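You operate a simulated robot arm through the tools that you are given. There is no shell and no other tool.

The job below is to be done with a simulated robot arm. You get a single attempt, and the scene is never put back.

Task
Set the hose timer to water 10 minutes every 12 hours.
Fine: slide it to auto and confirm with the white button.
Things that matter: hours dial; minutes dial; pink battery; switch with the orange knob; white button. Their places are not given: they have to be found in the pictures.

The check looks at the end state, three seconds after you hand in, the way a careful person would. Anything else that was tipped, shoved, dropped, spilled or broken makes it a failure.

Robot
A 6-joint arm with a two-finger gripper, fixed in place. Base frame: the origin is on the floor under the middle of its stand, x ahead of it, y to its left, z up. Units: mm, degrees, N and s.
It reaches about 1417 mm from its shoulder. Its first joint turns from -166.0 to 166.0 degrees. Payload 3.43 kg.
The tool frame sits at the grasp point between the pads (the TCP): z along the fingers, y along the line on which they close. The tips reach 20 mm beyond it. The gripper opens to 190 mm; its body begins 248 mm behind the TCP.
Orientation is told as [roll, pitch, yaw] about the base's x, y, z axes, in that order, counted from this pose: with the fingers straight down and closing along the base's y, the tool's x points along the base's -x, its y along +y and its z along -z.

Tools
- The arm moves only by the tool send_rows. Its argument "motion" is a list of rows, each an object of numbers (a shift or turn left out is 0, a gripper value left out holds the last): "dx", "dy", "dz": the shift along the tool's x, y, z in mm; "rx", "ry", "rz": the turn, a rotation vector about the tool's x, y, z in rad; "hand": the finger opening in mm, from 0 to 190. In form: [{"dx": .., "dy": .., "dz": .., "rx": .., "ry": .., "rz": .., "hand": ..}, ...]. A call has 1 to 20 rows; each row is the pose to reach, as a shift and turn from the pose commanded when the call began, along the tool's axes at that moment. Each row takes 0.2 s and may step no farther than 50 mm and 8.6 degrees from the row before; otherwise, or with a gripper value out of range, the whole call is refused. A pose out of reach is approached as far as the arm can. The call stops where the force on the tool passes 70 N (or 10 N more than at its start, if that is more) or the arm is blocked; 0.2 s more then pass. Each finger travels about 153 mm/s and halts on what it meets, pressing with about 36 N; the grip force reading is that of the motor and also rises with nothing between the fingers. The clock runs only during rows and for 0.2 s after the last one: add rows that repeat a pose to give the fingers time. It gives the time, the measured TCP pose, the force on the tool (base axes), the opening and the grip force at its end, in the units of the frame above (readings bear some noise), with the torque about the TCP (base axes, N m) and any sound that the robot's microphone picked up.
- Cameras (640 x 400 px; columns grow to the right, rows downward): "scene" is fixed at [49.9, -649.6, 1439.1]; the picture's right is [0.77, -0.64, 0.00], its down [-0.17, -0.20, -0.96] and it looks along [0.62, 0.74, -0.27] (base axes); focal length 331 px, centre (320, 200). "wrist" rides on the gripper at [70, -8, -288] in the tool frame; the picture's right is [0.12, 0.99, 0.00], its down [-0.96, 0.12, -0.25] and it looks along [-0.24, 0.03, 0.97] (tool axes); focal length 261 px, centre (320, 200).
- camera(camera): a new picture of that camera. The clock stands still meanwhile.
- move_column(by): moves the trunk up (or, below 0, down) by that many mm; the arm rides with it, the base frame stays. It gives what a move gives, with no picture.
- point_at(camera, pixels): for up to 12 pixels [column, row] of the newest picture of that camera ("zoom" is the newest enlarged one), the place [x, y, z] in the base frame of the surface seen there, good to about 3 mm. The clock stands still meanwhile.
- close_up(camera, box): a new picture of the part [left, top, right, bottom] of that camera's present view, enlarged. The clock stands still meanwhile.
- finish_job(): hands the job in; it is judged then, once.

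Leave the gripper open and the arm clear of the work at the hand-in unless told otherwise.

The tools are called after ">>>" as a command line: name --argument value ..., lists and objects as JSON in quotes. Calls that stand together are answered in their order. send_rows: Moves the arm, as the interface text tells. Its arguments: {"type":"object","properties":{"motion":{"type":"array"}},"required":["motion"]} The other tools are called the same way: move_column (by) moves the trunk up or down; camera (camera) takes a picture; point_at (camera, pixels) gives the place of the surface under pixels of a picture; close_up (camera, box) takes an enlarged picture of a part of a camera's view; finish_job () hands the job in.

At the start:

```text
time: 0.0
eef_pos: [680.6, 63.3, 1156.8]
tool_rot: [0.0, 0.0, 0.0]
wrist_force: [-0.6, -0.3, -0.2]
wrist_torque: [0.0, 0.01, -0.01]
finger_gap: 190.1
gripper_force: 0.1
trunk travel left (down, up): [-200.0, 240.0]
```

scene: 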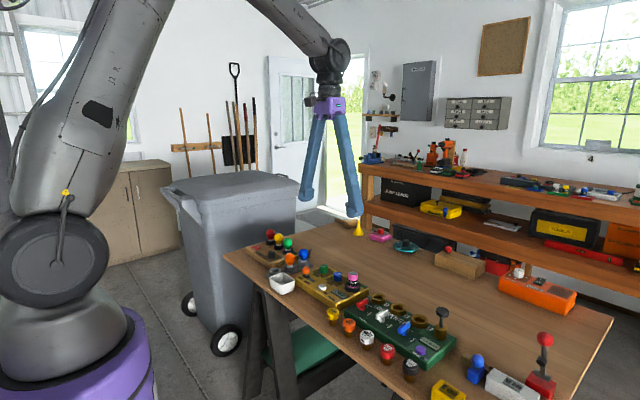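
wrist: 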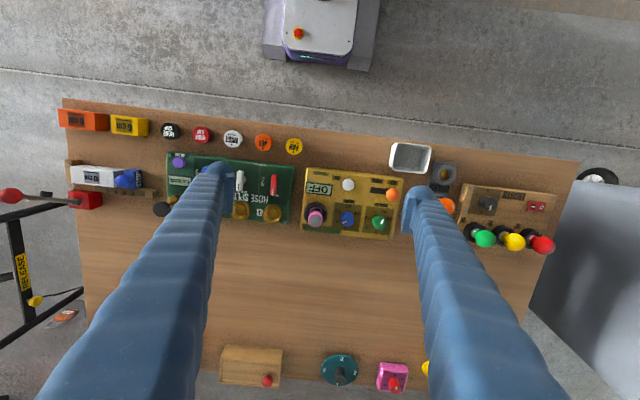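

I see a workbench with several panels. A green panel (wrist about 165-295, 150-225) seems to read "HOSE S..." and a yellow panel has an "OFF" label. I'll take enlarged views to find the hose timer.

>>> close_up --camera "wrist" --box '[150, 110, 310, 240]'

>>> close_up --camera "wrist" --box '[290, 130, 450, 250]'

>>> close_up --camera "scene" --box '[320, 270, 480, 370]'

>>> close_up --camera "scene" --box '[240, 220, 400, 320]'

```text
3.08 times, centred on (230, 175) of wrist
```

zoom: 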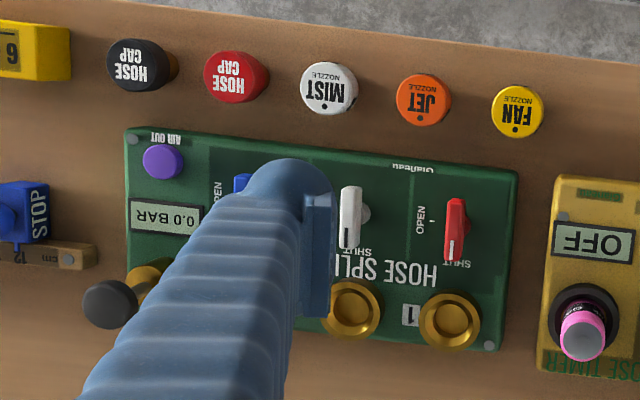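

```text
3.33 times, centred on (370, 190) of wrist
```

zoom: 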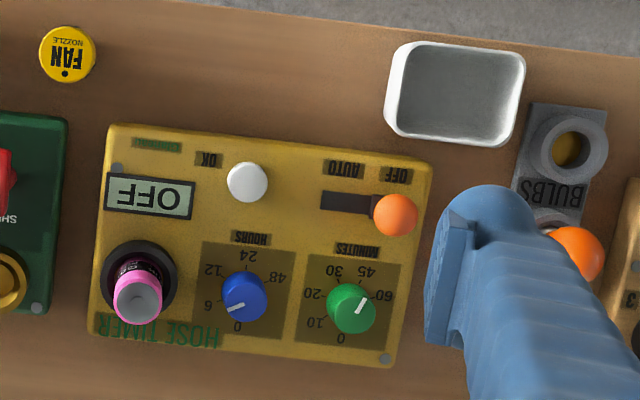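

```text
4.00 times, centred on (400, 320) of scene
```

zoom: 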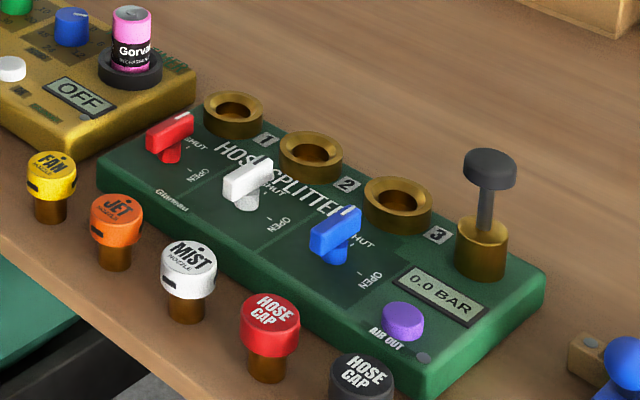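

```text
4.00 times, centred on (320, 270) of scene
```

zoom: 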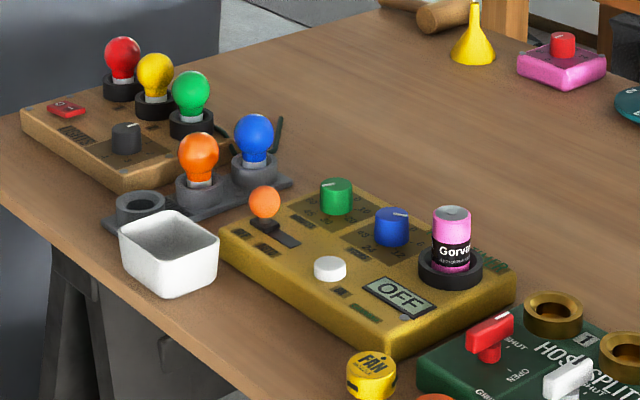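

The yellow panel is the hose timer: minutes (green) and hours (blue) dials, the pink battery, a slide with the orange knob (labels OFF / AUTO) and the white OK button. I'll enlarge the wrist view again and read places from it.

>>> close_up --camera "wrist" --box '[295, 155, 410, 245]'

```text
4.44 times, centred on (352, 200) of wrist
```

zoom: 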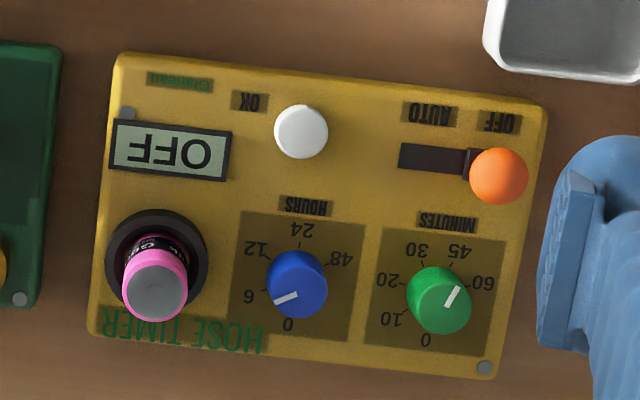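

Reading places of the dial parts, knob, button, battery and board surface from this enlarged picture.

>>> point_at --camera "zoom" --pixels '[[438, 300], [296, 284], [498, 172], [301, 130], [156, 292], [420, 157], [425, 341], [391, 318], [388, 279], [417, 250], [459, 252], [482, 284]]'

>>> point_at --camera "zoom" --pixels '[[288, 325], [248, 297], [256, 248], [302, 230], [341, 258], [280, 300], [297, 292], [447, 305], [457, 288], [122, 60], [540, 105], [485, 368]]'

>>> point_at --camera "zoom" --pixels '[[402, 155], [465, 162], [430, 114], [500, 123], [150, 215], [200, 260], [110, 255], [580, 90], [540, 30], [60, 200], [30, 20], [300, 30]]'

```text
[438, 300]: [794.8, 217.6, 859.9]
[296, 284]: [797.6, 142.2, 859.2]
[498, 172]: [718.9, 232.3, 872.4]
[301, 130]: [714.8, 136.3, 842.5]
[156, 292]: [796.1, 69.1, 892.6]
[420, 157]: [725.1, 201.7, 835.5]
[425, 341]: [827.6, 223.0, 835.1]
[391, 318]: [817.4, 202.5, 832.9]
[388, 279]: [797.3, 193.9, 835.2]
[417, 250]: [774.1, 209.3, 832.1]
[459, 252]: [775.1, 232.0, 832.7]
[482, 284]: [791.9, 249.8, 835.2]
```

```text
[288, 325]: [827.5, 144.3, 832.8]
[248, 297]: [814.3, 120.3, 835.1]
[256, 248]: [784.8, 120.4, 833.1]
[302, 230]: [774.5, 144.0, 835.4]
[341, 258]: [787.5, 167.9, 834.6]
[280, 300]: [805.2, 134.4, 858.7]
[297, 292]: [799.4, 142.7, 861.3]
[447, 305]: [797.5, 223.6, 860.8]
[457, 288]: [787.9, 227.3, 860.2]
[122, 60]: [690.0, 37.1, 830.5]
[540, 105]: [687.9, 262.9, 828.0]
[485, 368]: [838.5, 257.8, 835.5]
```

```text
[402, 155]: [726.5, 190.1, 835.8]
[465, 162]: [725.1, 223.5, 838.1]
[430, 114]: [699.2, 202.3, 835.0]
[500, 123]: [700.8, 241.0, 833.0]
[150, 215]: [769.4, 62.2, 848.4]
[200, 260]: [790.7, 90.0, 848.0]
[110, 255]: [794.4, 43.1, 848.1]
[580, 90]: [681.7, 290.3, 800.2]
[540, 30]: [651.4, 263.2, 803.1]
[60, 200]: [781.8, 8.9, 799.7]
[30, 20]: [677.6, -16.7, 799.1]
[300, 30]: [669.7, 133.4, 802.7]
```

Board top is at z≈834, dials' tops at z≈860; minutes dial is around (800, 222), hours dial around (800, 144). I'll move above the panel, still high (TCP z≈1010), for a better look.

>>> send_rows --motion '[{"dx": -20, "dy": 20, "dz": 24}, {"dx": -40, "dy": 40, "dz": 48}, {"dx": -60, "dy": 60, "dz": 72}, {"dx": -80, "dy": 80, "dz": 96}, {"dx": -95, "dy": 100, "dz": 120}, {"dx": -100, "dy": 117, "dz": 146}, {"dx": -100, "dy": 117, "dz": 146}]'

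>>> camera --camera "wrist"

>>> camera --camera "scene"

```text
time: 1.6
eef_pos: [778.9, 181.1, 1009.8]
tool_rot: [0.0, 0.1, -0.1]
wrist_force: [0.2, 0.7, -0.2]
wrist_torque: [-0.12, -0.04, -0.01]
finger_gap: 189.9
gripper_force: 0.0
trunk travel left (down, up): [-200.0, 240.0]
```

```text
taken
```

wrist: 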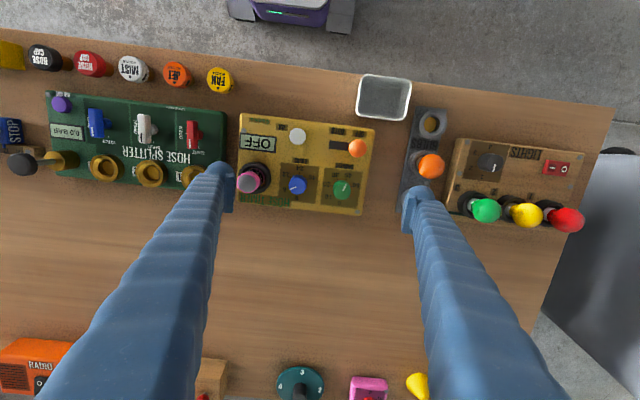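

```text
taken
```

scene: 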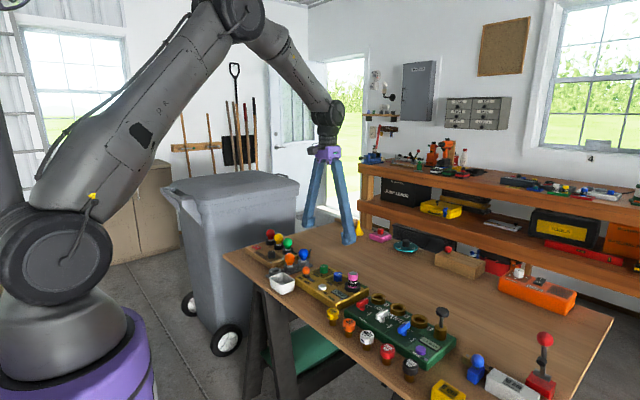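

The panel is clear between the fingers (240-375, 112-215). I'll enlarge it to read the pointers and slot.

>>> close_up --camera "wrist" --box '[234, 110, 384, 218]'

>>> close_up --camera "wrist" --box '[270, 160, 370, 215]'

>>> close_up --camera "scene" --box '[285, 255, 375, 312]'

```text
3.70 times, centred on (309, 164) of wrist
```

zoom: 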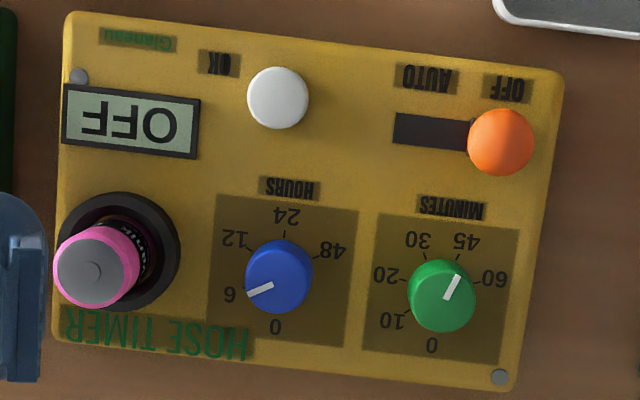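

```text
6.40 times, centred on (320, 188) of wrist
```

zoom: 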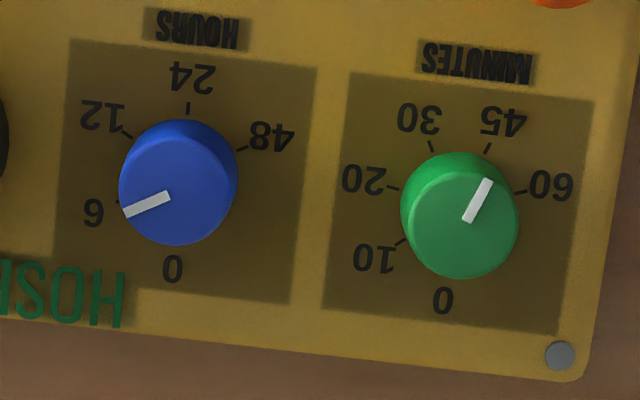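

```text
7.02 times, centred on (330, 284) of scene
```

zoom: 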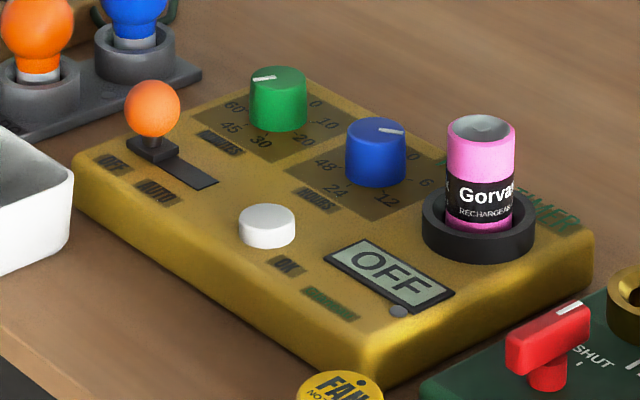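

Hours pointer is at about 6 and minutes pointer at about 45. I'll read tick places, dial rims and pointer ends in base coordinates.

>>> close_up --camera "wrist" --box '[270, 160, 370, 215]'

>>> point_at --camera "zoom" --pixels '[[402, 242], [393, 188], [431, 146], [488, 148], [521, 192], [117, 202], [126, 133], [187, 107], [243, 148], [444, 278], [174, 246], [320, 200]]'

>>> point_at --camera "zoom" --pixels '[[468, 219], [489, 180], [166, 196], [126, 212], [409, 226], [516, 220], [462, 270], [468, 168], [124, 200], [232, 190], [176, 240], [184, 140]]'

```text
6.40 times, centred on (320, 188) of wrist
```

zoom: 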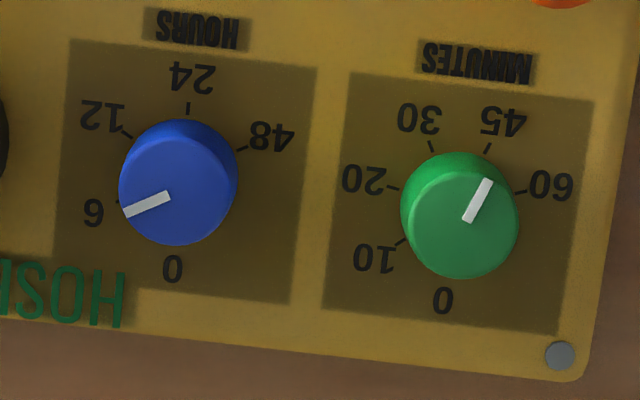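

```text
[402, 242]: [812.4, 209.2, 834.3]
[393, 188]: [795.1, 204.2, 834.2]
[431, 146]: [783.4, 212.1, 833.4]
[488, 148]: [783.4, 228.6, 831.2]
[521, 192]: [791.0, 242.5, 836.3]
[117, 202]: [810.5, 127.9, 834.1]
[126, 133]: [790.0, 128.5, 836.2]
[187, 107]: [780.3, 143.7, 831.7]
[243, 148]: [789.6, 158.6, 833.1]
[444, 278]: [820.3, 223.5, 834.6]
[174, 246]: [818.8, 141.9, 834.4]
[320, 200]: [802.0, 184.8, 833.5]
```

```text
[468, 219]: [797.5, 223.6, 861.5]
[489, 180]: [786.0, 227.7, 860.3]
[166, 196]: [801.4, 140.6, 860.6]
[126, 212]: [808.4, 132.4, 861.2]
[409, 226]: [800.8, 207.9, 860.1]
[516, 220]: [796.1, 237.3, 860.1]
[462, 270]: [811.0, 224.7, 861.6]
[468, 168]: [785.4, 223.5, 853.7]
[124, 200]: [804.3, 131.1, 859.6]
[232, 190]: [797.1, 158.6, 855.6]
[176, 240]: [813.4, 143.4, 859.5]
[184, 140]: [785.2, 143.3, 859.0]
```

Minutes ticks are 50° apart (0 at +x, clockwise), the pointer is on 45 and must go back 150° to 10. Hours ticks are 60° apart, the pointer is on 6 and needs +60° to 12. I'll narrow the fingers to 60, turn the tool +75° and move above the green dial at z≈930, then look.

>>> send_rows --motion '[{"dx": -3, "dy": 5, "dz": 5, "rz": 0.1454, "hand": 150}, {"dx": -6, "dy": 10, "dz": 10, "rz": 0.2909, "hand": 120}, {"dx": -9, "dy": 15, "dz": 15, "rz": 0.4363, "hand": 90}, {"dx": -12, "dy": 20, "dz": 20, "rz": 0.5818, "hand": 60}, {"dx": -14, "dy": 25, "dz": 30, "rz": 0.7272, "hand": 60}, {"dx": -16, "dy": 30, "dz": 40, "rz": 0.8727, "hand": 60}, {"dx": -18, "dy": 35, "dz": 50, "rz": 1.0181, "hand": 60}, {"dx": -19.5, "dy": 40, "dz": 65, "rz": 1.1636, "hand": 60}, {"dx": -19.5, "dy": 41.8, "dz": 80, "rz": 1.309, "hand": 60}, {"dx": -19.5, "dy": 41.8, "dz": 80, "rz": 1.309, "hand": 60}]'

>>> camera --camera "wrist"

>>> camera --camera "scene"

```text
time: 3.8
eef_pos: [800.5, 223.0, 930.3]
tool_rot: [0.0, 0.0, -75.1]
wrist_force: [0.4, 0.1, 0.5]
wrist_torque: [-0.02, 0.0, 0.0]
finger_gap: 60.0
gripper_force: 0.1
trunk travel left (down, up): [-200.0, 240.0]
```

```text
taken
```

wrist: 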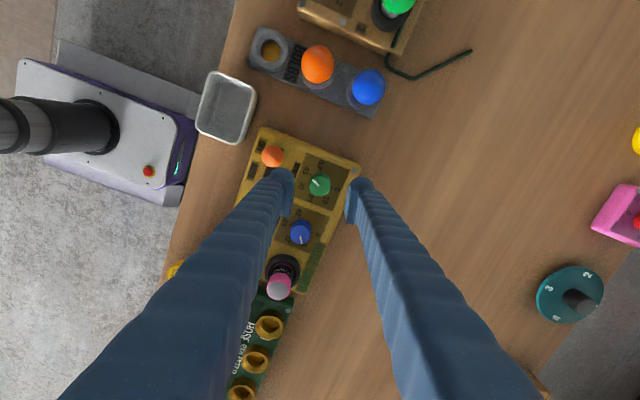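

```text
taken
```

scene: 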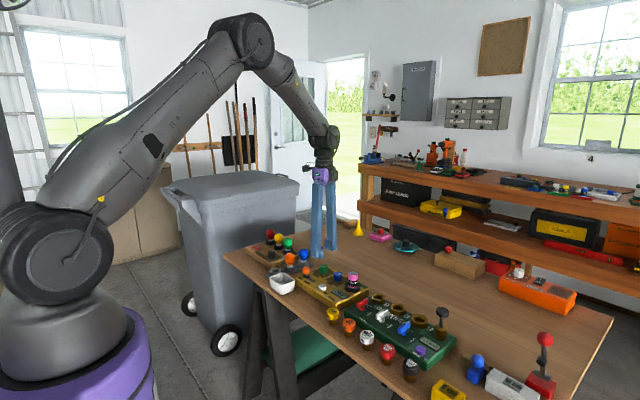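

The fingers straddle the green dial at (320,185). Enlarging to check alignment.

>>> close_up --camera "wrist" --box '[240, 130, 400, 230]'

>>> close_up --camera "scene" --box '[270, 170, 390, 310]'

```text
4.00 times, centred on (320, 180) of wrist
```

zoom: 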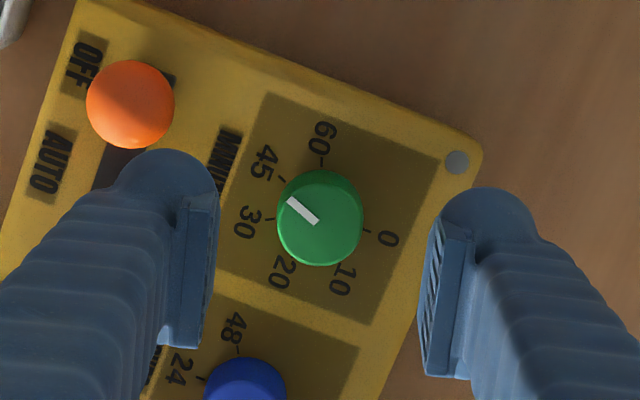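

```text
2.86 times, centred on (330, 240) of scene
```

zoom: 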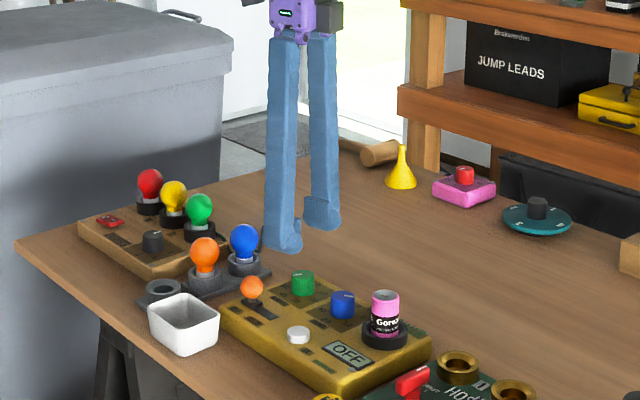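

The dial at (320,185) lies on the tool axis within about 1 mm. I'll narrow to 46, lower to TCP z≈861 (tips 7 mm over the board) and grip.

>>> send_rows --motion '[{"dz": 15, "hand": 46}, {"dz": 30, "hand": 46}, {"dz": 45, "hand": 46}, {"dz": 58, "hand": 46}, {"dz": 69, "hand": 46}, {"dz": 69, "hand": 46}, {"dz": 69, "hand": 36}, {"dz": 69, "hand": 26}, {"dz": 69, "hand": 24}, {"dz": 69, "hand": 24}]'

>>> close_up --camera "wrist" --box '[240, 130, 400, 230]'

>>> close_up --camera "scene" --box '[285, 235, 385, 312]'

```text
time: 6.0
eef_pos: [799.7, 223.2, 859.6]
tool_rot: [0.0, 0.0, -75.0]
wrist_force: [6.0, 1.5, -3.8]
wrist_torque: [0.04, -0.07, -0.02]
finger_gap: 29.1
gripper_force: 44.7
trunk travel left (down, up): [-200.0, 240.0]
```

```text
4.00 times, centred on (320, 180) of wrist
```

zoom: 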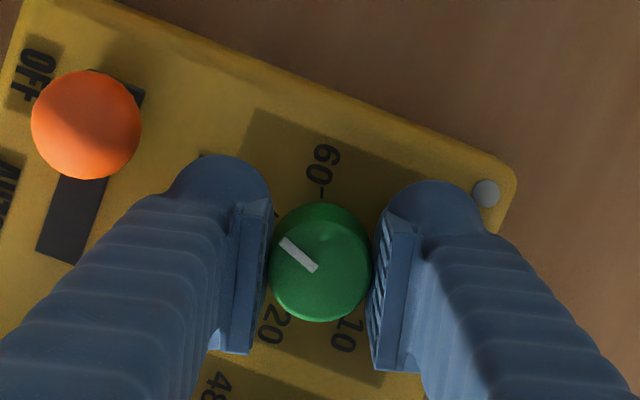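

```text
5.19 times, centred on (335, 274) of scene
```

zoom: 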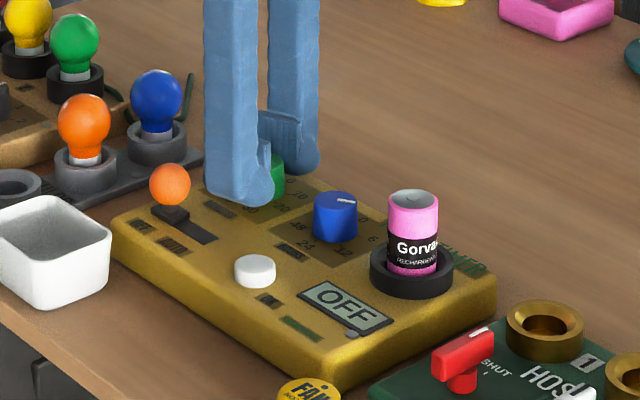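

The dial is gripped (gap 29.1 mm, force 45 N). Now I turn it −150° (counter-clockwise from above) in 18 steps.

>>> send_rows --motion '[{"rz": -0.1454}, {"rz": -0.2909}, {"rz": -0.4363}, {"rz": -0.5818}, {"rz": -0.7272}, {"rz": -0.8727}, {"rz": -1.0181}, {"rz": -1.1636}, {"rz": -1.309}, {"rz": -1.4544}, {"rz": -1.5999}, {"rz": -1.7453}, {"rz": -1.8908}, {"rz": -2.0362}, {"rz": -2.1817}, {"rz": -2.3271}, {"rz": -2.4725}, {"rz": -2.618}, {"rz": -2.618}]'

>>> close_up --camera "wrist" --box '[240, 130, 400, 230]'

>>> close_up --camera "scene" --box '[285, 235, 385, 312]'

```text
time: 10.0
eef_pos: [799.9, 221.3, 860.7]
tool_rot: [0.0, 0.1, 75.1]
wrist_force: [-1.0, -2.4, -2.8]
wrist_torque: [0.11, -0.04, 0.0]
finger_gap: 29.2
gripper_force: 45.1
trunk travel left (down, up): [-200.0, 240.0]
```

```text
4.00 times, centred on (320, 180) of wrist
```

zoom: 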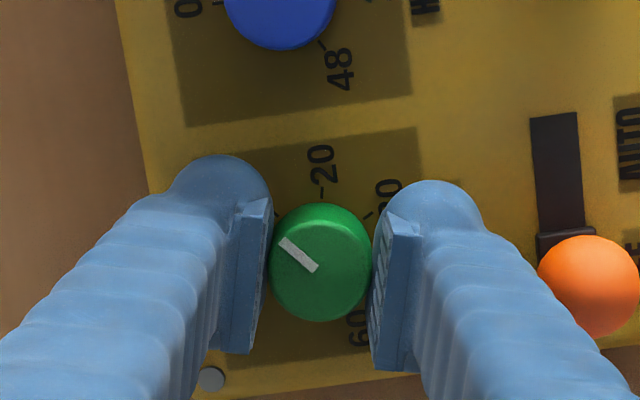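

```text
5.19 times, centred on (335, 274) of scene
```

zoom: 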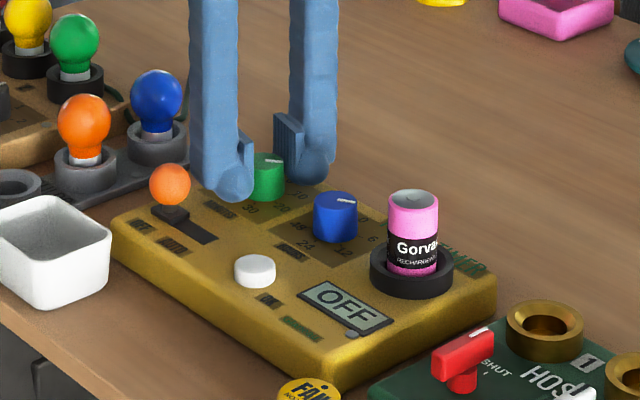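

The pointer followed the gripper all the way. I'll open to 46, rise 70 mm, and check the pointer against the 10 tick.

>>> send_rows --motion '[{"hand": 36}, {"hand": 46}, {"hand": 46}, {"dz": -15}, {"dz": -35}, {"dz": -55}, {"dz": -70}, {"dz": -70}]'

>>> close_up --camera "wrist" --box '[270, 130, 370, 225]'

```text
time: 11.8
eef_pos: [799.0, 223.1, 931.9]
tool_rot: [0.1, 0.1, 75.0]
wrist_force: [1.1, 0.3, 0.0]
wrist_torque: [0.0, 0.03, 0.02]
finger_gap: 46.1
gripper_force: 0.1
trunk travel left (down, up): [-200.0, 240.0]
```

```text
4.21 times, centred on (320, 178) of wrist
```

zoom: 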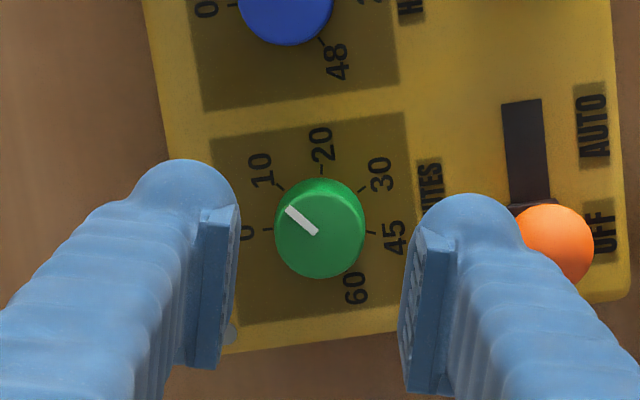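

The minutes pointer is right on the 10 tick. Next: at this height I move over the blue dial (≈800, 143.5) and turn the tool a further −45° so that the fingers avoid the battery holder during the turn.

>>> send_rows --motion '[{"dx": 13, "dy": -3.5, "rz": -0.1309}, {"dx": 26, "dy": -7, "rz": -0.2618}, {"dx": 39, "dy": -10.5, "rz": -0.3927}, {"dx": 52, "dy": -14, "rz": -0.5236}, {"dx": 65, "dy": -17.5, "rz": -0.6545}, {"dx": 76.3, "dy": -20.6, "rz": -0.7854}, {"dx": 76.3, "dy": -20.6, "rz": -0.7854}]'

>>> close_up --camera "wrist" --box '[240, 130, 400, 230]'

>>> point_at --camera "zoom" --pixels '[[320, 218], [320, 225]]'

```text
time: 13.4
eef_pos: [801.1, 141.3, 932.0]
tool_rot: [0.0, 0.1, 120.2]
wrist_force: [-0.7, -0.4, -0.8]
wrist_torque: [0.03, -0.01, -0.01]
finger_gap: 45.9
gripper_force: 0.2
trunk travel left (down, up): [-200.0, 240.0]
```

```text
4.00 times, centred on (320, 180) of wrist
```

zoom: 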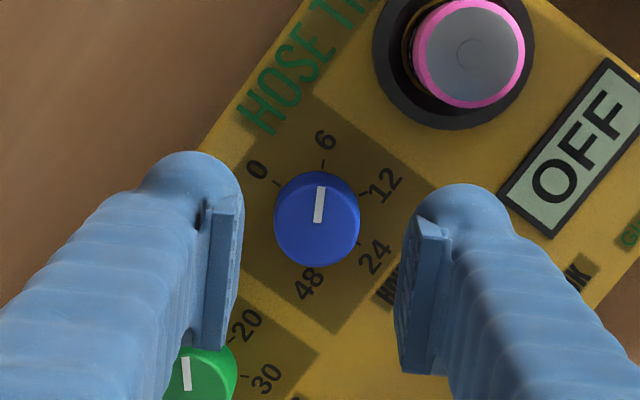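

```text
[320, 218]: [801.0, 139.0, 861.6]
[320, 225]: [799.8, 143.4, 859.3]
```

The blue dial's centre (≈318,221 in the zoom) is on the tool axis. I lower 71 mm and grip it.

>>> send_rows --motion '[{"dz": 15}, {"dz": 30}, {"dz": 45}, {"dz": 58}, {"dz": 70}, {"dz": 70}, {"dz": 70, "hand": 36}, {"dz": 70, "hand": 26}, {"dz": 70, "hand": 24}, {"dz": 70, "hand": 24}]'

>>> close_up --camera "wrist" --box '[240, 130, 400, 230]'

>>> close_up --camera "scene" --box '[285, 235, 385, 312]'

```text
time: 15.6
eef_pos: [801.2, 143.5, 859.9]
tool_rot: [0.1, 0.0, 120.0]
wrist_force: [6.2, 2.7, -3.4]
wrist_torque: [0.01, -0.09, -0.03]
finger_gap: 29.3
gripper_force: 44.9
trunk travel left (down, up): [-200.0, 240.0]
```

```text
4.00 times, centred on (320, 180) of wrist
```

zoom: 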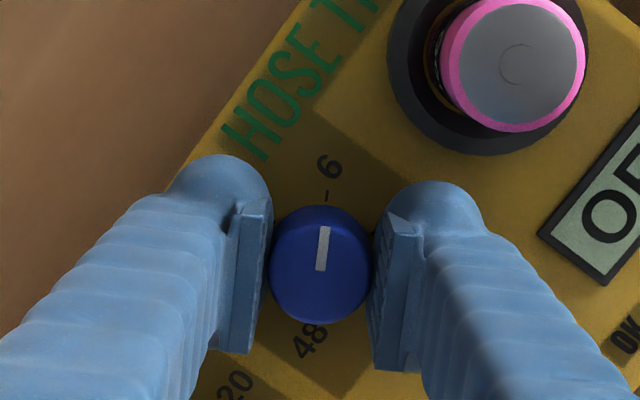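

```text
5.19 times, centred on (335, 274) of scene
```

zoom: 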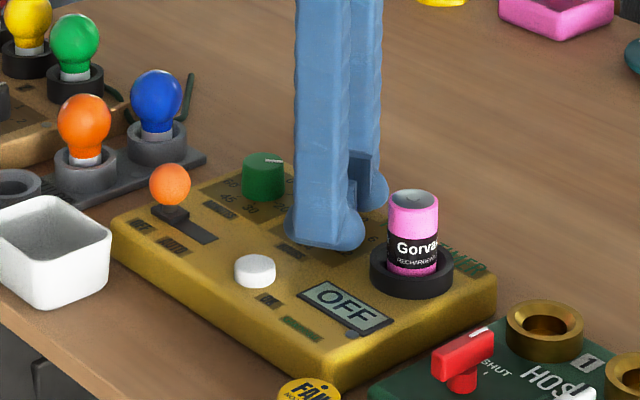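

The blue dial is gripped (29.3 mm, 45 N). Now I turn it +60° clockwise from above.

>>> send_rows --motion '[{"rz": 0.1309}, {"rz": 0.2618}, {"rz": 0.3927}, {"rz": 0.5236}, {"rz": 0.6545}, {"rz": 0.7854}, {"rz": 0.9163}, {"rz": 1.0472}, {"rz": 1.0472}]'

>>> close_up --camera "wrist" --box '[240, 130, 400, 230]'

>>> close_up --camera "scene" --box '[285, 235, 385, 312]'

```text
time: 17.6
eef_pos: [800.2, 142.4, 860.5]
tool_rot: [0.1, 0.1, 59.9]
wrist_force: [2.6, -3.7, -10.1]
wrist_torque: [0.02, 0.0, -0.01]
finger_gap: 29.2
gripper_force: 44.6
trunk travel left (down, up): [-200.0, 240.0]
```

```text
4.00 times, centred on (320, 180) of wrist
```

zoom: 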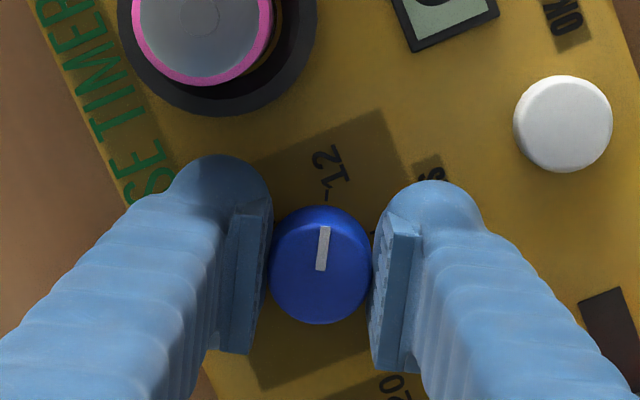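

```text
5.19 times, centred on (335, 274) of scene
```

zoom: 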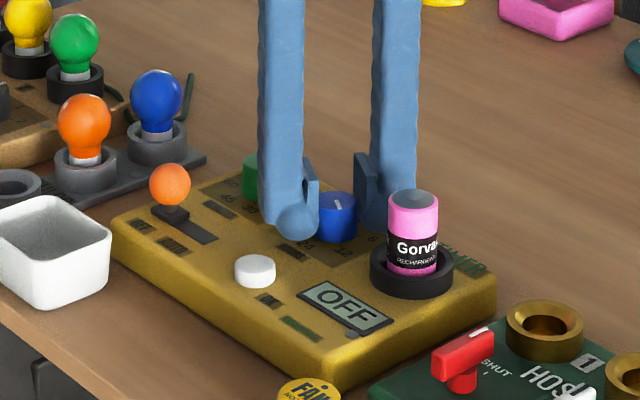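

The pointer now lines up with 12. I'll open to 46 and rise 75 mm, then check both dials.

>>> send_rows --motion '[{"hand": 36}, {"hand": 46}, {"hand": 46}, {"dz": -15}, {"dz": -35}, {"dz": -55}, {"dz": -75}, {"dz": -75}]'

>>> close_up --camera "wrist" --box '[240, 130, 400, 230]'

>>> camera --camera "wrist"

```text
time: 19.4
eef_pos: [800.8, 142.1, 936.2]
tool_rot: [0.1, 0.0, 60.0]
wrist_force: [1.6, 0.0, 0.2]
wrist_torque: [0.0, 0.02, 0.0]
finger_gap: 45.9
gripper_force: 0.1
trunk travel left (down, up): [-200.0, 240.0]
```

```text
4.00 times, centred on (320, 180) of wrist
```

zoom: 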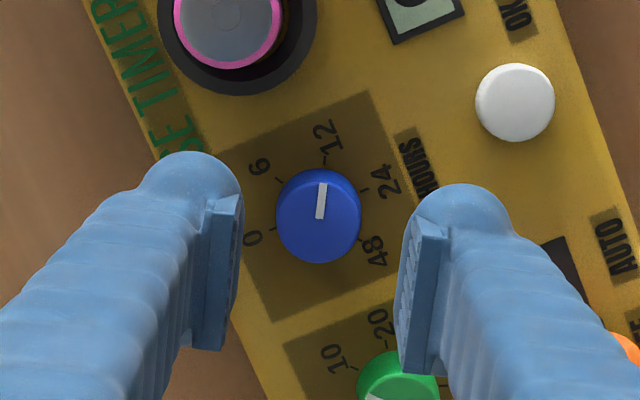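

```text
taken
```

wrist: 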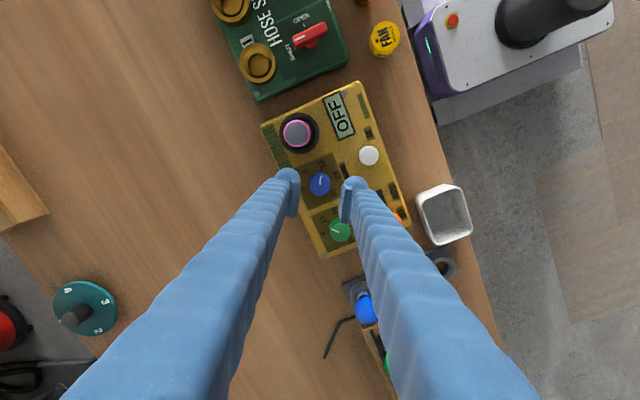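

Hours is on 12. Now I go over the slide switch (≈720, 232), turning the tool back to straight (yaw 0), to look at the slot and the knob.

>>> send_rows --motion '[{"dx": -4.6, "dy": 14.3, "dz": -3, "rz": 0.1309}, {"dx": -9.2, "dy": 28.5, "dz": -6, "rz": 0.2618}, {"dx": -13.8, "dy": 42.8, "dz": -9, "rz": 0.3927}, {"dx": -18.4, "dy": 57, "dz": -12, "rz": 0.5236}, {"dx": -23.1, "dy": 71.3, "dz": -15, "rz": 0.6545}, {"dx": -27.7, "dy": 85.6, "dz": -18, "rz": 0.7854}, {"dx": -32.3, "dy": 99.8, "dz": -21, "rz": 0.9163}, {"dx": -36.9, "dy": 114.1, "dz": -24, "rz": 1.0472}, {"dx": -36.9, "dy": 114.1, "dz": -24, "rz": 1.0472, "hand": 60}]'

>>> camera --camera "wrist"

>>> close_up --camera "wrist" --box '[240, 120, 400, 230]'

```text
time: 21.4
eef_pos: [718.7, 230.6, 958.9]
tool_rot: [0.0, 0.1, -0.2]
wrist_force: [0.2, 0.0, -0.5]
wrist_torque: [-0.05, -0.04, -0.01]
finger_gap: 60.0
gripper_force: 0.2
trunk travel left (down, up): [-200.0, 240.0]
```

```text
taken
```

wrist: 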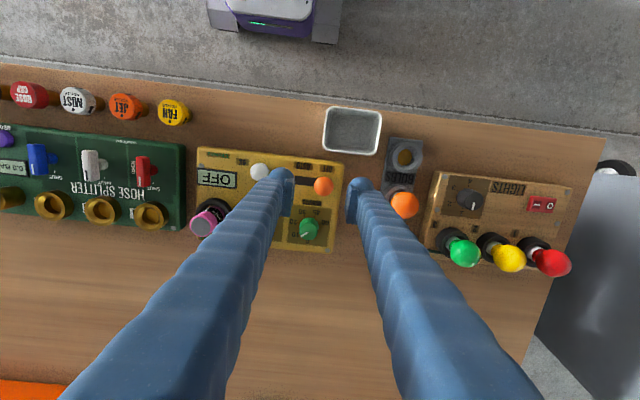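

```text
3.64 times, centred on (320, 175) of wrist
```

zoom: 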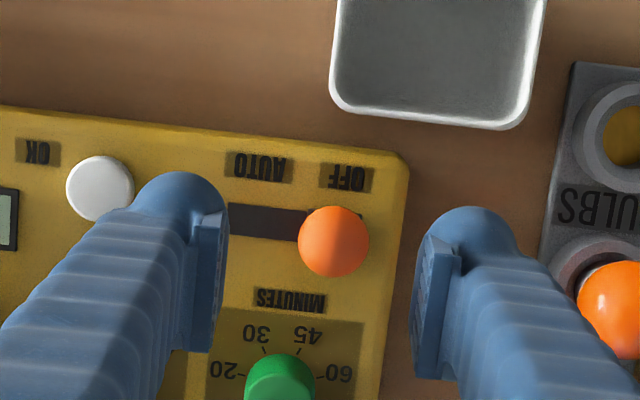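

The ball knob is at zoom (334,241), the slot runs left from it to (230,218). I read the places of ball, slot ends, tray rim and bulb holder.

>>> point_at --camera "zoom" --pixels '[[334, 232], [305, 241], [363, 241], [334, 270], [232, 219], [303, 222], [365, 215], [338, 95], [345, 177], [260, 166], [98, 185], [570, 150]]'

>>> close_up --camera "scene" --box '[265, 240, 345, 305]'

```text
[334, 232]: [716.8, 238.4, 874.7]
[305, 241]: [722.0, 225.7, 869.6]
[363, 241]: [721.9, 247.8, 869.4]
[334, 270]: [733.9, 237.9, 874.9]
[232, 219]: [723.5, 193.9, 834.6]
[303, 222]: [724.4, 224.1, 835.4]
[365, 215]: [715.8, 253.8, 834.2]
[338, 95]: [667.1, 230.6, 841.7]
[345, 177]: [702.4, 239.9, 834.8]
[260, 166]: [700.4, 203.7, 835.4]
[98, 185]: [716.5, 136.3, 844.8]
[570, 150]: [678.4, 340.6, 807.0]
```

```text
6.15 times, centred on (305, 272) of scene
```

zoom: 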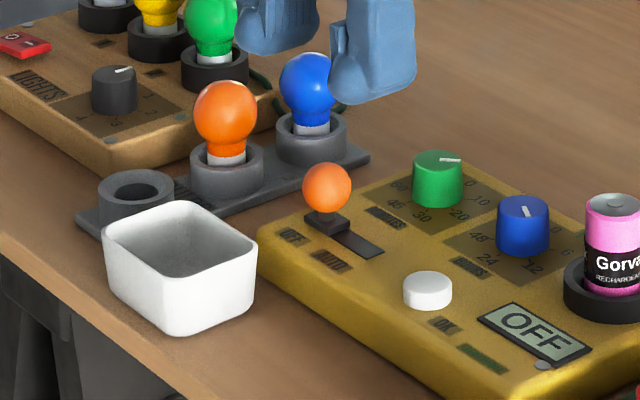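

Ball centre ≈ (721, 237, 868), radius ≈12; slot spans y≈193…250. I descend straddling the ball with 50 mm opening (tips at z≈852), then close on it.

>>> send_rows --motion '[{"dx": -1, "dy": 3, "dz": 20, "hand": 50}, {"dx": -2, "dy": 5, "dz": 40, "hand": 50}, {"dx": -2, "dy": 5, "dz": 60, "hand": 50}, {"dx": -2, "dy": 5, "dz": 75, "hand": 50}, {"dx": -2, "dy": 5, "dz": 87, "hand": 50}, {"dx": -2, "dy": 5, "dz": 87, "hand": 50}]'

>>> close_up --camera "wrist" --box '[240, 120, 400, 230]'

>>> close_up --camera "scene" --box '[265, 240, 345, 305]'

```text
time: 22.8
eef_pos: [721.7, 236.9, 871.9]
tool_rot: [0.0, 0.0, 0.0]
wrist_force: [-0.1, -0.3, 0.5]
wrist_torque: [-0.03, 0.0, 0.01]
finger_gap: 49.9
gripper_force: 0.1
trunk travel left (down, up): [-200.0, 240.0]
```

```text
3.64 times, centred on (320, 175) of wrist
```

zoom: 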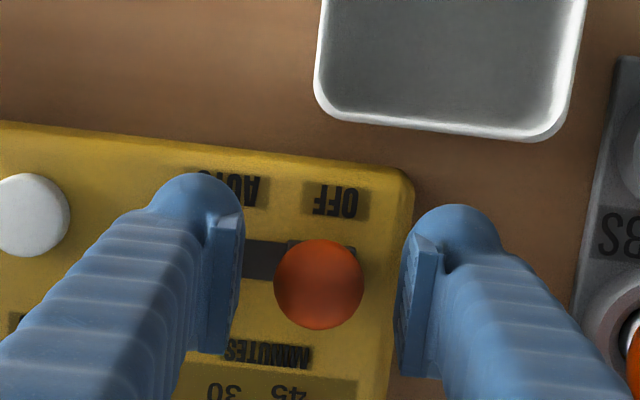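

```text
6.15 times, centred on (305, 272) of scene
```

zoom: 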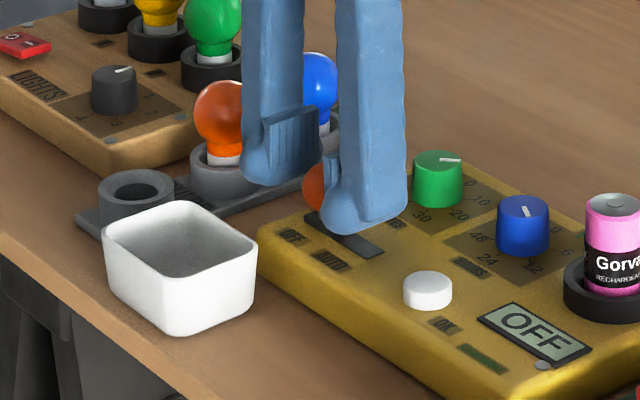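

The ball is centred between the pads. I close on it.

>>> send_rows --motion '[{"hand": 40}, {"hand": 30}, {"hand": 22}, {"hand": 20}, {"hand": 20}]'

>>> close_up --camera "wrist" --box '[240, 120, 400, 230]'

```text
time: 24.0
eef_pos: [721.1, 237.9, 873.6]
tool_rot: [0.1, 0.0, 0.0]
wrist_force: [0.1, -0.2, 8.2]
wrist_torque: [-0.04, 0.07, 0.0]
finger_gap: 25.4
gripper_force: 44.8
trunk travel left (down, up): [-200.0, 240.0]
```

```text
3.64 times, centred on (320, 175) of wrist
```

zoom: 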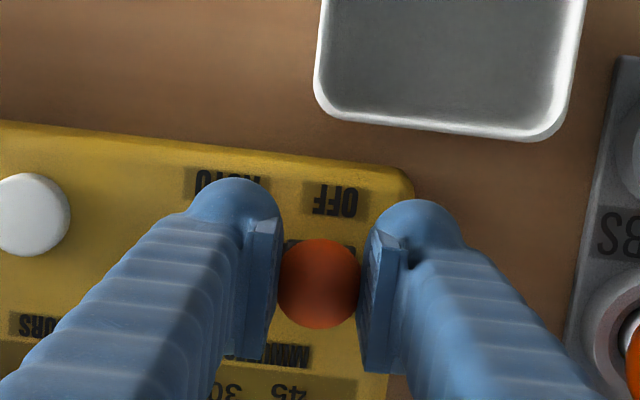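

The ball is held (25.4 mm). I slide toward AUTO (−y) 30 mm in small steps.

>>> send_rows --motion '[{"dy": -4}, {"dy": -8}, {"dy": -12}, {"dy": -16}, {"dy": -20}, {"dy": -24}, {"dy": -28}, {"dy": -30}, {"dy": -30}]'

>>> close_up --camera "wrist" --box '[240, 120, 400, 230]'

>>> close_up --camera "scene" --box '[265, 240, 365, 312]'

```text
time: 26.0
eef_pos: [721.2, 207.6, 873.0]
tool_rot: [0.0, 0.0, 0.0]
wrist_force: [3.3, -0.6, 18.0]
wrist_torque: [-0.03, -0.04, 0.0]
finger_gap: 25.0
gripper_force: 44.8
trunk travel left (down, up): [-200.0, 240.0]
```

```text
3.64 times, centred on (320, 175) of wrist
```

zoom: 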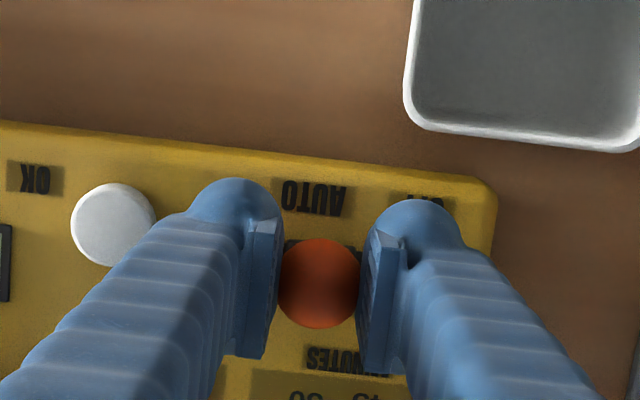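

```text
5.56 times, centred on (315, 276) of scene
```

zoom: 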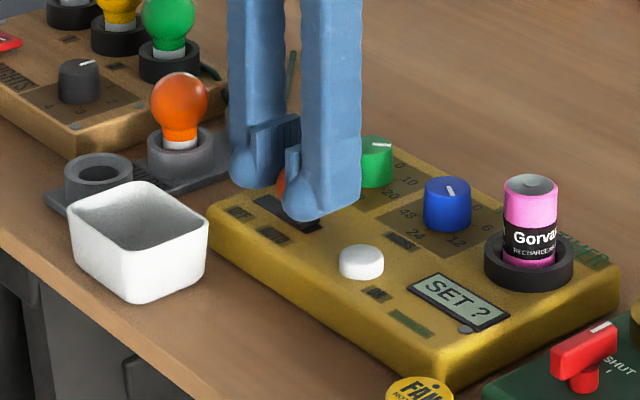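

The display now reads "SET ?". The AUTO end should be at y≈203, so I go on a little more, 1.5 mm at a time, watching the force.

>>> send_rows --motion '[{"dy": -1.5}, {"dy": -3}, {"dy": -4.5}, {"dy": -4.5}]'

>>> close_up --camera "wrist" --box '[240, 120, 400, 230]'

```text
time: 27.0
eef_pos: [721.9, 205.8, 873.4]
tool_rot: [0.1, -0.2, 0.0]
wrist_force: [3.2, 24.0, 17.8]
wrist_torque: [0.3, -0.13, 0.08]
finger_gap: 24.8
gripper_force: 44.6
trunk travel left (down, up): [-200.0, 240.0]
```

```text
3.64 times, centred on (320, 175) of wrist
```

zoom: 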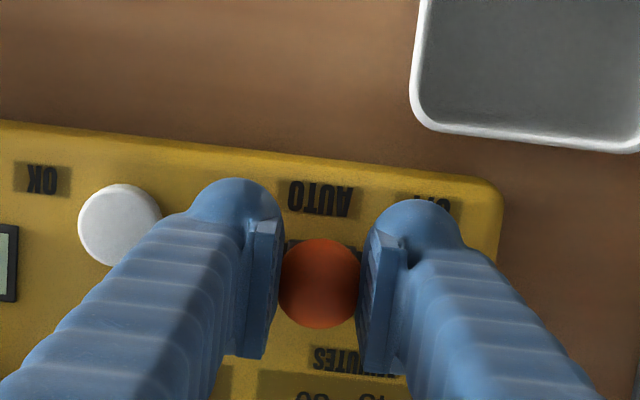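

The slider met its end stop (24 N at y≈206): AUTO reached. I ease back 3 mm to unload, open to 50 and rise.

>>> send_rows --motion '[{"dy": 3}, {"dy": 3, "hand": 36}, {"dy": 3, "hand": 48}, {"dy": 3, "hand": 48}, {"dy": 3, "dz": -15}, {"dy": 3, "dz": -35}, {"dy": 3, "dz": -60}, {"dy": 3, "dz": -80}, {"dy": 3, "dz": -80}]'

>>> close_up --camera "wrist" --box '[240, 120, 400, 230]'

>>> close_up --camera "scene" --box '[265, 240, 365, 312]'

```text
time: 29.0
eef_pos: [720.3, 207.2, 954.2]
tool_rot: [0.0, 0.2, 0.0]
wrist_force: [0.2, -0.2, 0.3]
wrist_torque: [0.0, -0.01, -0.02]
finger_gap: 48.1
gripper_force: 0.0
trunk travel left (down, up): [-200.0, 240.0]
```

```text
3.64 times, centred on (320, 175) of wrist
```

zoom: 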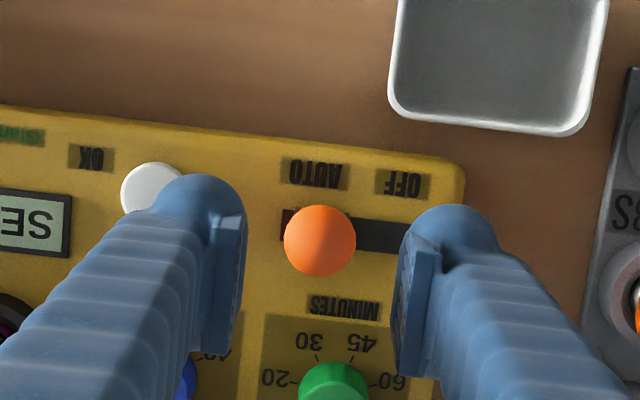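

```text
5.56 times, centred on (315, 276) of scene
```

zoom: 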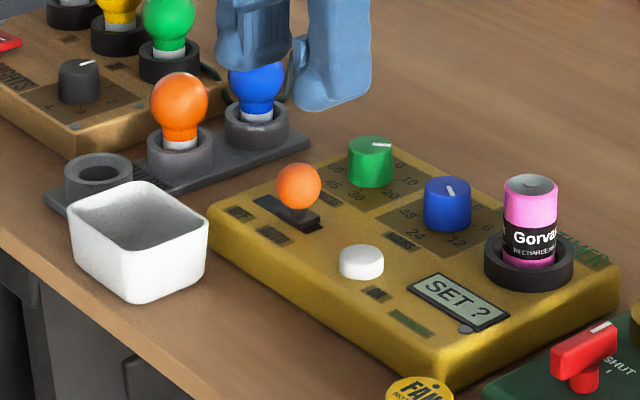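

The switch is in AUTO and the display asks "SET ?". For the white button (716, 136, top z≈843) I'll press with one fingertip: turn the tool to yaw −90 with a 40 mm gap so the other finger hangs off the panel's edge. First I move there, staying high.

>>> send_rows --motion '[{"dx": 3.8, "dy": -6.5, "rz": 0.1428, "hand": 40}, {"dx": 7.5, "dy": -13, "rz": 0.2856}, {"dx": 11.3, "dy": -19.5, "rz": 0.4284}, {"dx": 15, "dy": -26, "rz": 0.5712}, {"dx": 18.8, "dy": -32.5, "rz": 0.714}, {"dx": 22.5, "dy": -39, "rz": 0.8568}, {"dx": 26.3, "dy": -45.5, "rz": 0.9996}, {"dx": 30, "dy": -52, "rz": 1.1424}, {"dx": 33.8, "dy": -58.5, "rz": 1.2852}, {"dx": 37.5, "dy": -65, "rz": 1.428}, {"dx": 41.3, "dy": -71.2, "rz": 1.5708}, {"dx": 41.3, "dy": -71.2, "rz": 1.5708}]'

>>> camera --camera "wrist"

>>> close_up --camera "wrist" --box '[240, 120, 400, 230]'

>>> close_up --camera "scene" --box '[255, 220, 375, 312]'

```text
time: 31.6
eef_pos: [679.9, 134.0, 953.0]
tool_rot: [0.0, 0.0, -90.1]
wrist_force: [-0.1, -0.5, -0.1]
wrist_torque: [0.03, 0.0, 0.01]
finger_gap: 40.4
gripper_force: 0.0
trunk travel left (down, up): [-200.0, 240.0]
```

```text
taken
```

wrist: 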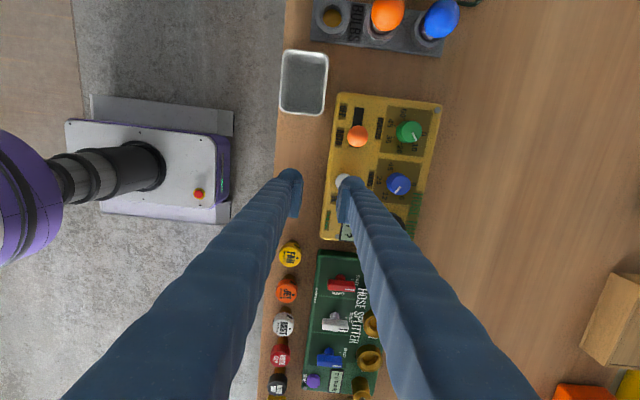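

```text
3.64 times, centred on (320, 175) of wrist
```

zoom: 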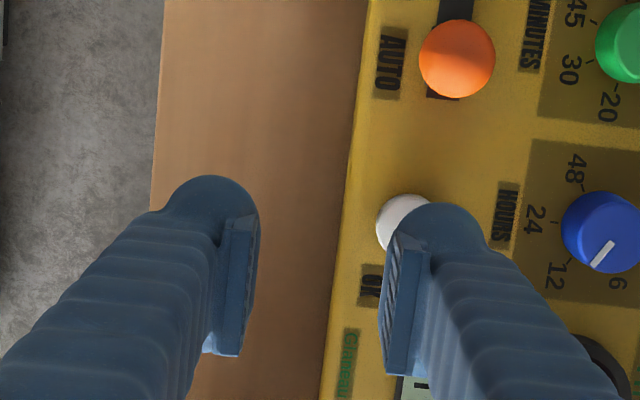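

```text
4.35 times, centred on (315, 266) of scene
```

zoom: 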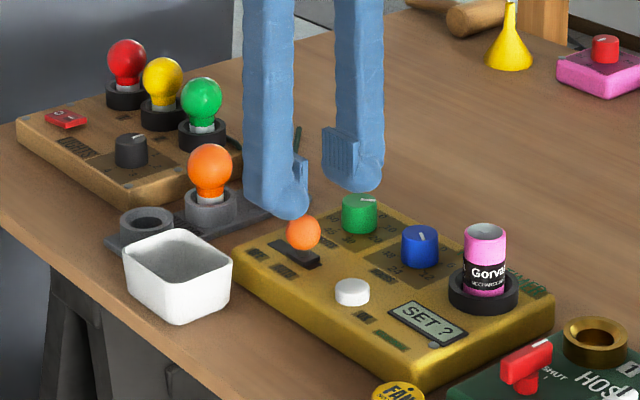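

The right finger hovers near the button, but I want to know exactly where its tip is. I'll read finger surface points and the button's place from the wrist picture.

>>> point_at --camera "wrist" --pixels '[[354.3, 177.5], [353, 181], [353, 184.6], [353, 191.5], [365.5, 187], [340, 188], [341, 200], [290.3, 170.5], [290.3, 183], [340, 176], [337, 184]]'

>>> point_at --camera "scene" --pixels '[[320, 290]]'

```text
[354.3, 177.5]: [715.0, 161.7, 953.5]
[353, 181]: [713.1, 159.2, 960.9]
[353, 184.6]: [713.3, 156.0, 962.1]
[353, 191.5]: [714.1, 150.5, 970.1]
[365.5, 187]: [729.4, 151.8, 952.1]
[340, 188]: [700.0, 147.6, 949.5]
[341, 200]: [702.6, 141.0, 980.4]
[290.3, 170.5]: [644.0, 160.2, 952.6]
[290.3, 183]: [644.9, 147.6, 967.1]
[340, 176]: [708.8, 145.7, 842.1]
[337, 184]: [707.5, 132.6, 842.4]
```

```text
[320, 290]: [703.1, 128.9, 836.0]
```

The finger toe seems to bulge toward tool +x. I'll enlarge the finger tips in the scene view to find their lowest points.

>>> close_up --camera "scene" --box '[295, 230, 355, 300]'

```text
5.71 times, centred on (325, 265) of scene
```

zoom: 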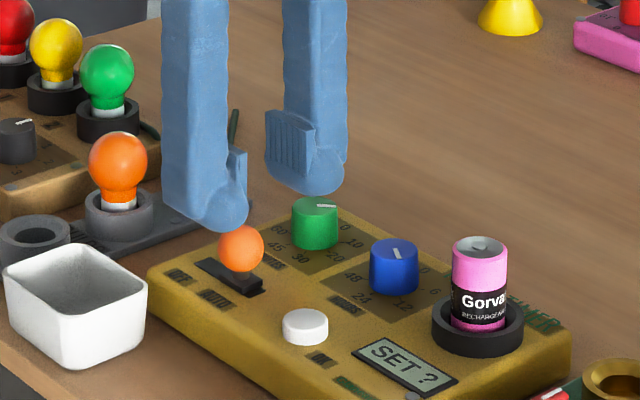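

The finger's bottom is a rounded ridge about 54 mm long along y, its lowest line at about x≈717, right over the button (≈717, 137). The area under it (y≈107–161) holds only the button. I lower to tip z≈850 first.

>>> send_rows --motion '[{"dx": 2.5, "dz": 20}, {"dx": 2.5, "dz": 40}, {"dx": 2.5, "dz": 60}, {"dx": 2.5, "dz": 75}, {"dx": 2.5, "dz": 83}, {"dx": 2.5, "dz": 83}]'

>>> close_up --camera "scene" --box '[285, 235, 375, 312]'

>>> close_up --camera "wrist" --box '[240, 120, 400, 230]'

```text
time: 33.0
eef_pos: [680.5, 136.8, 870.5]
tool_rot: [-0.1, 0.0, -90.0]
wrist_force: [0.8, 0.3, -0.4]
wrist_torque: [-0.01, 0.0, -0.01]
finger_gap: 39.8
gripper_force: 0.1
trunk travel left (down, up): [-200.0, 240.0]
```

```text
5.19 times, centred on (330, 274) of scene
```

zoom: 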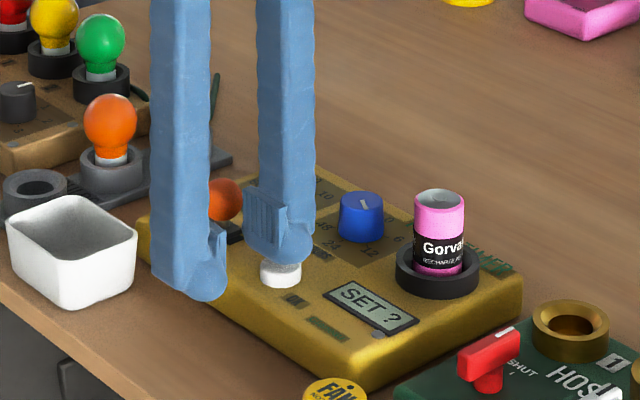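

```text
3.64 times, centred on (320, 175) of wrist
```

zoom: 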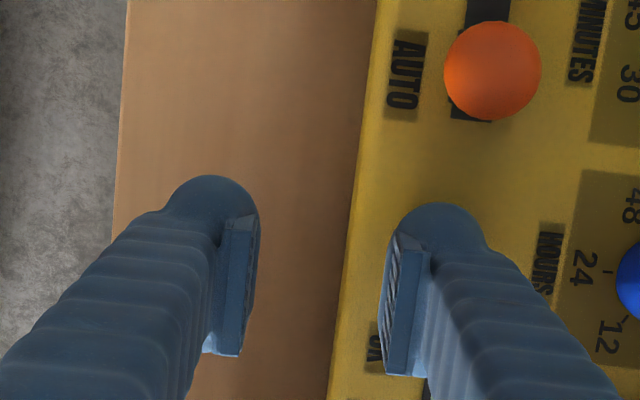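

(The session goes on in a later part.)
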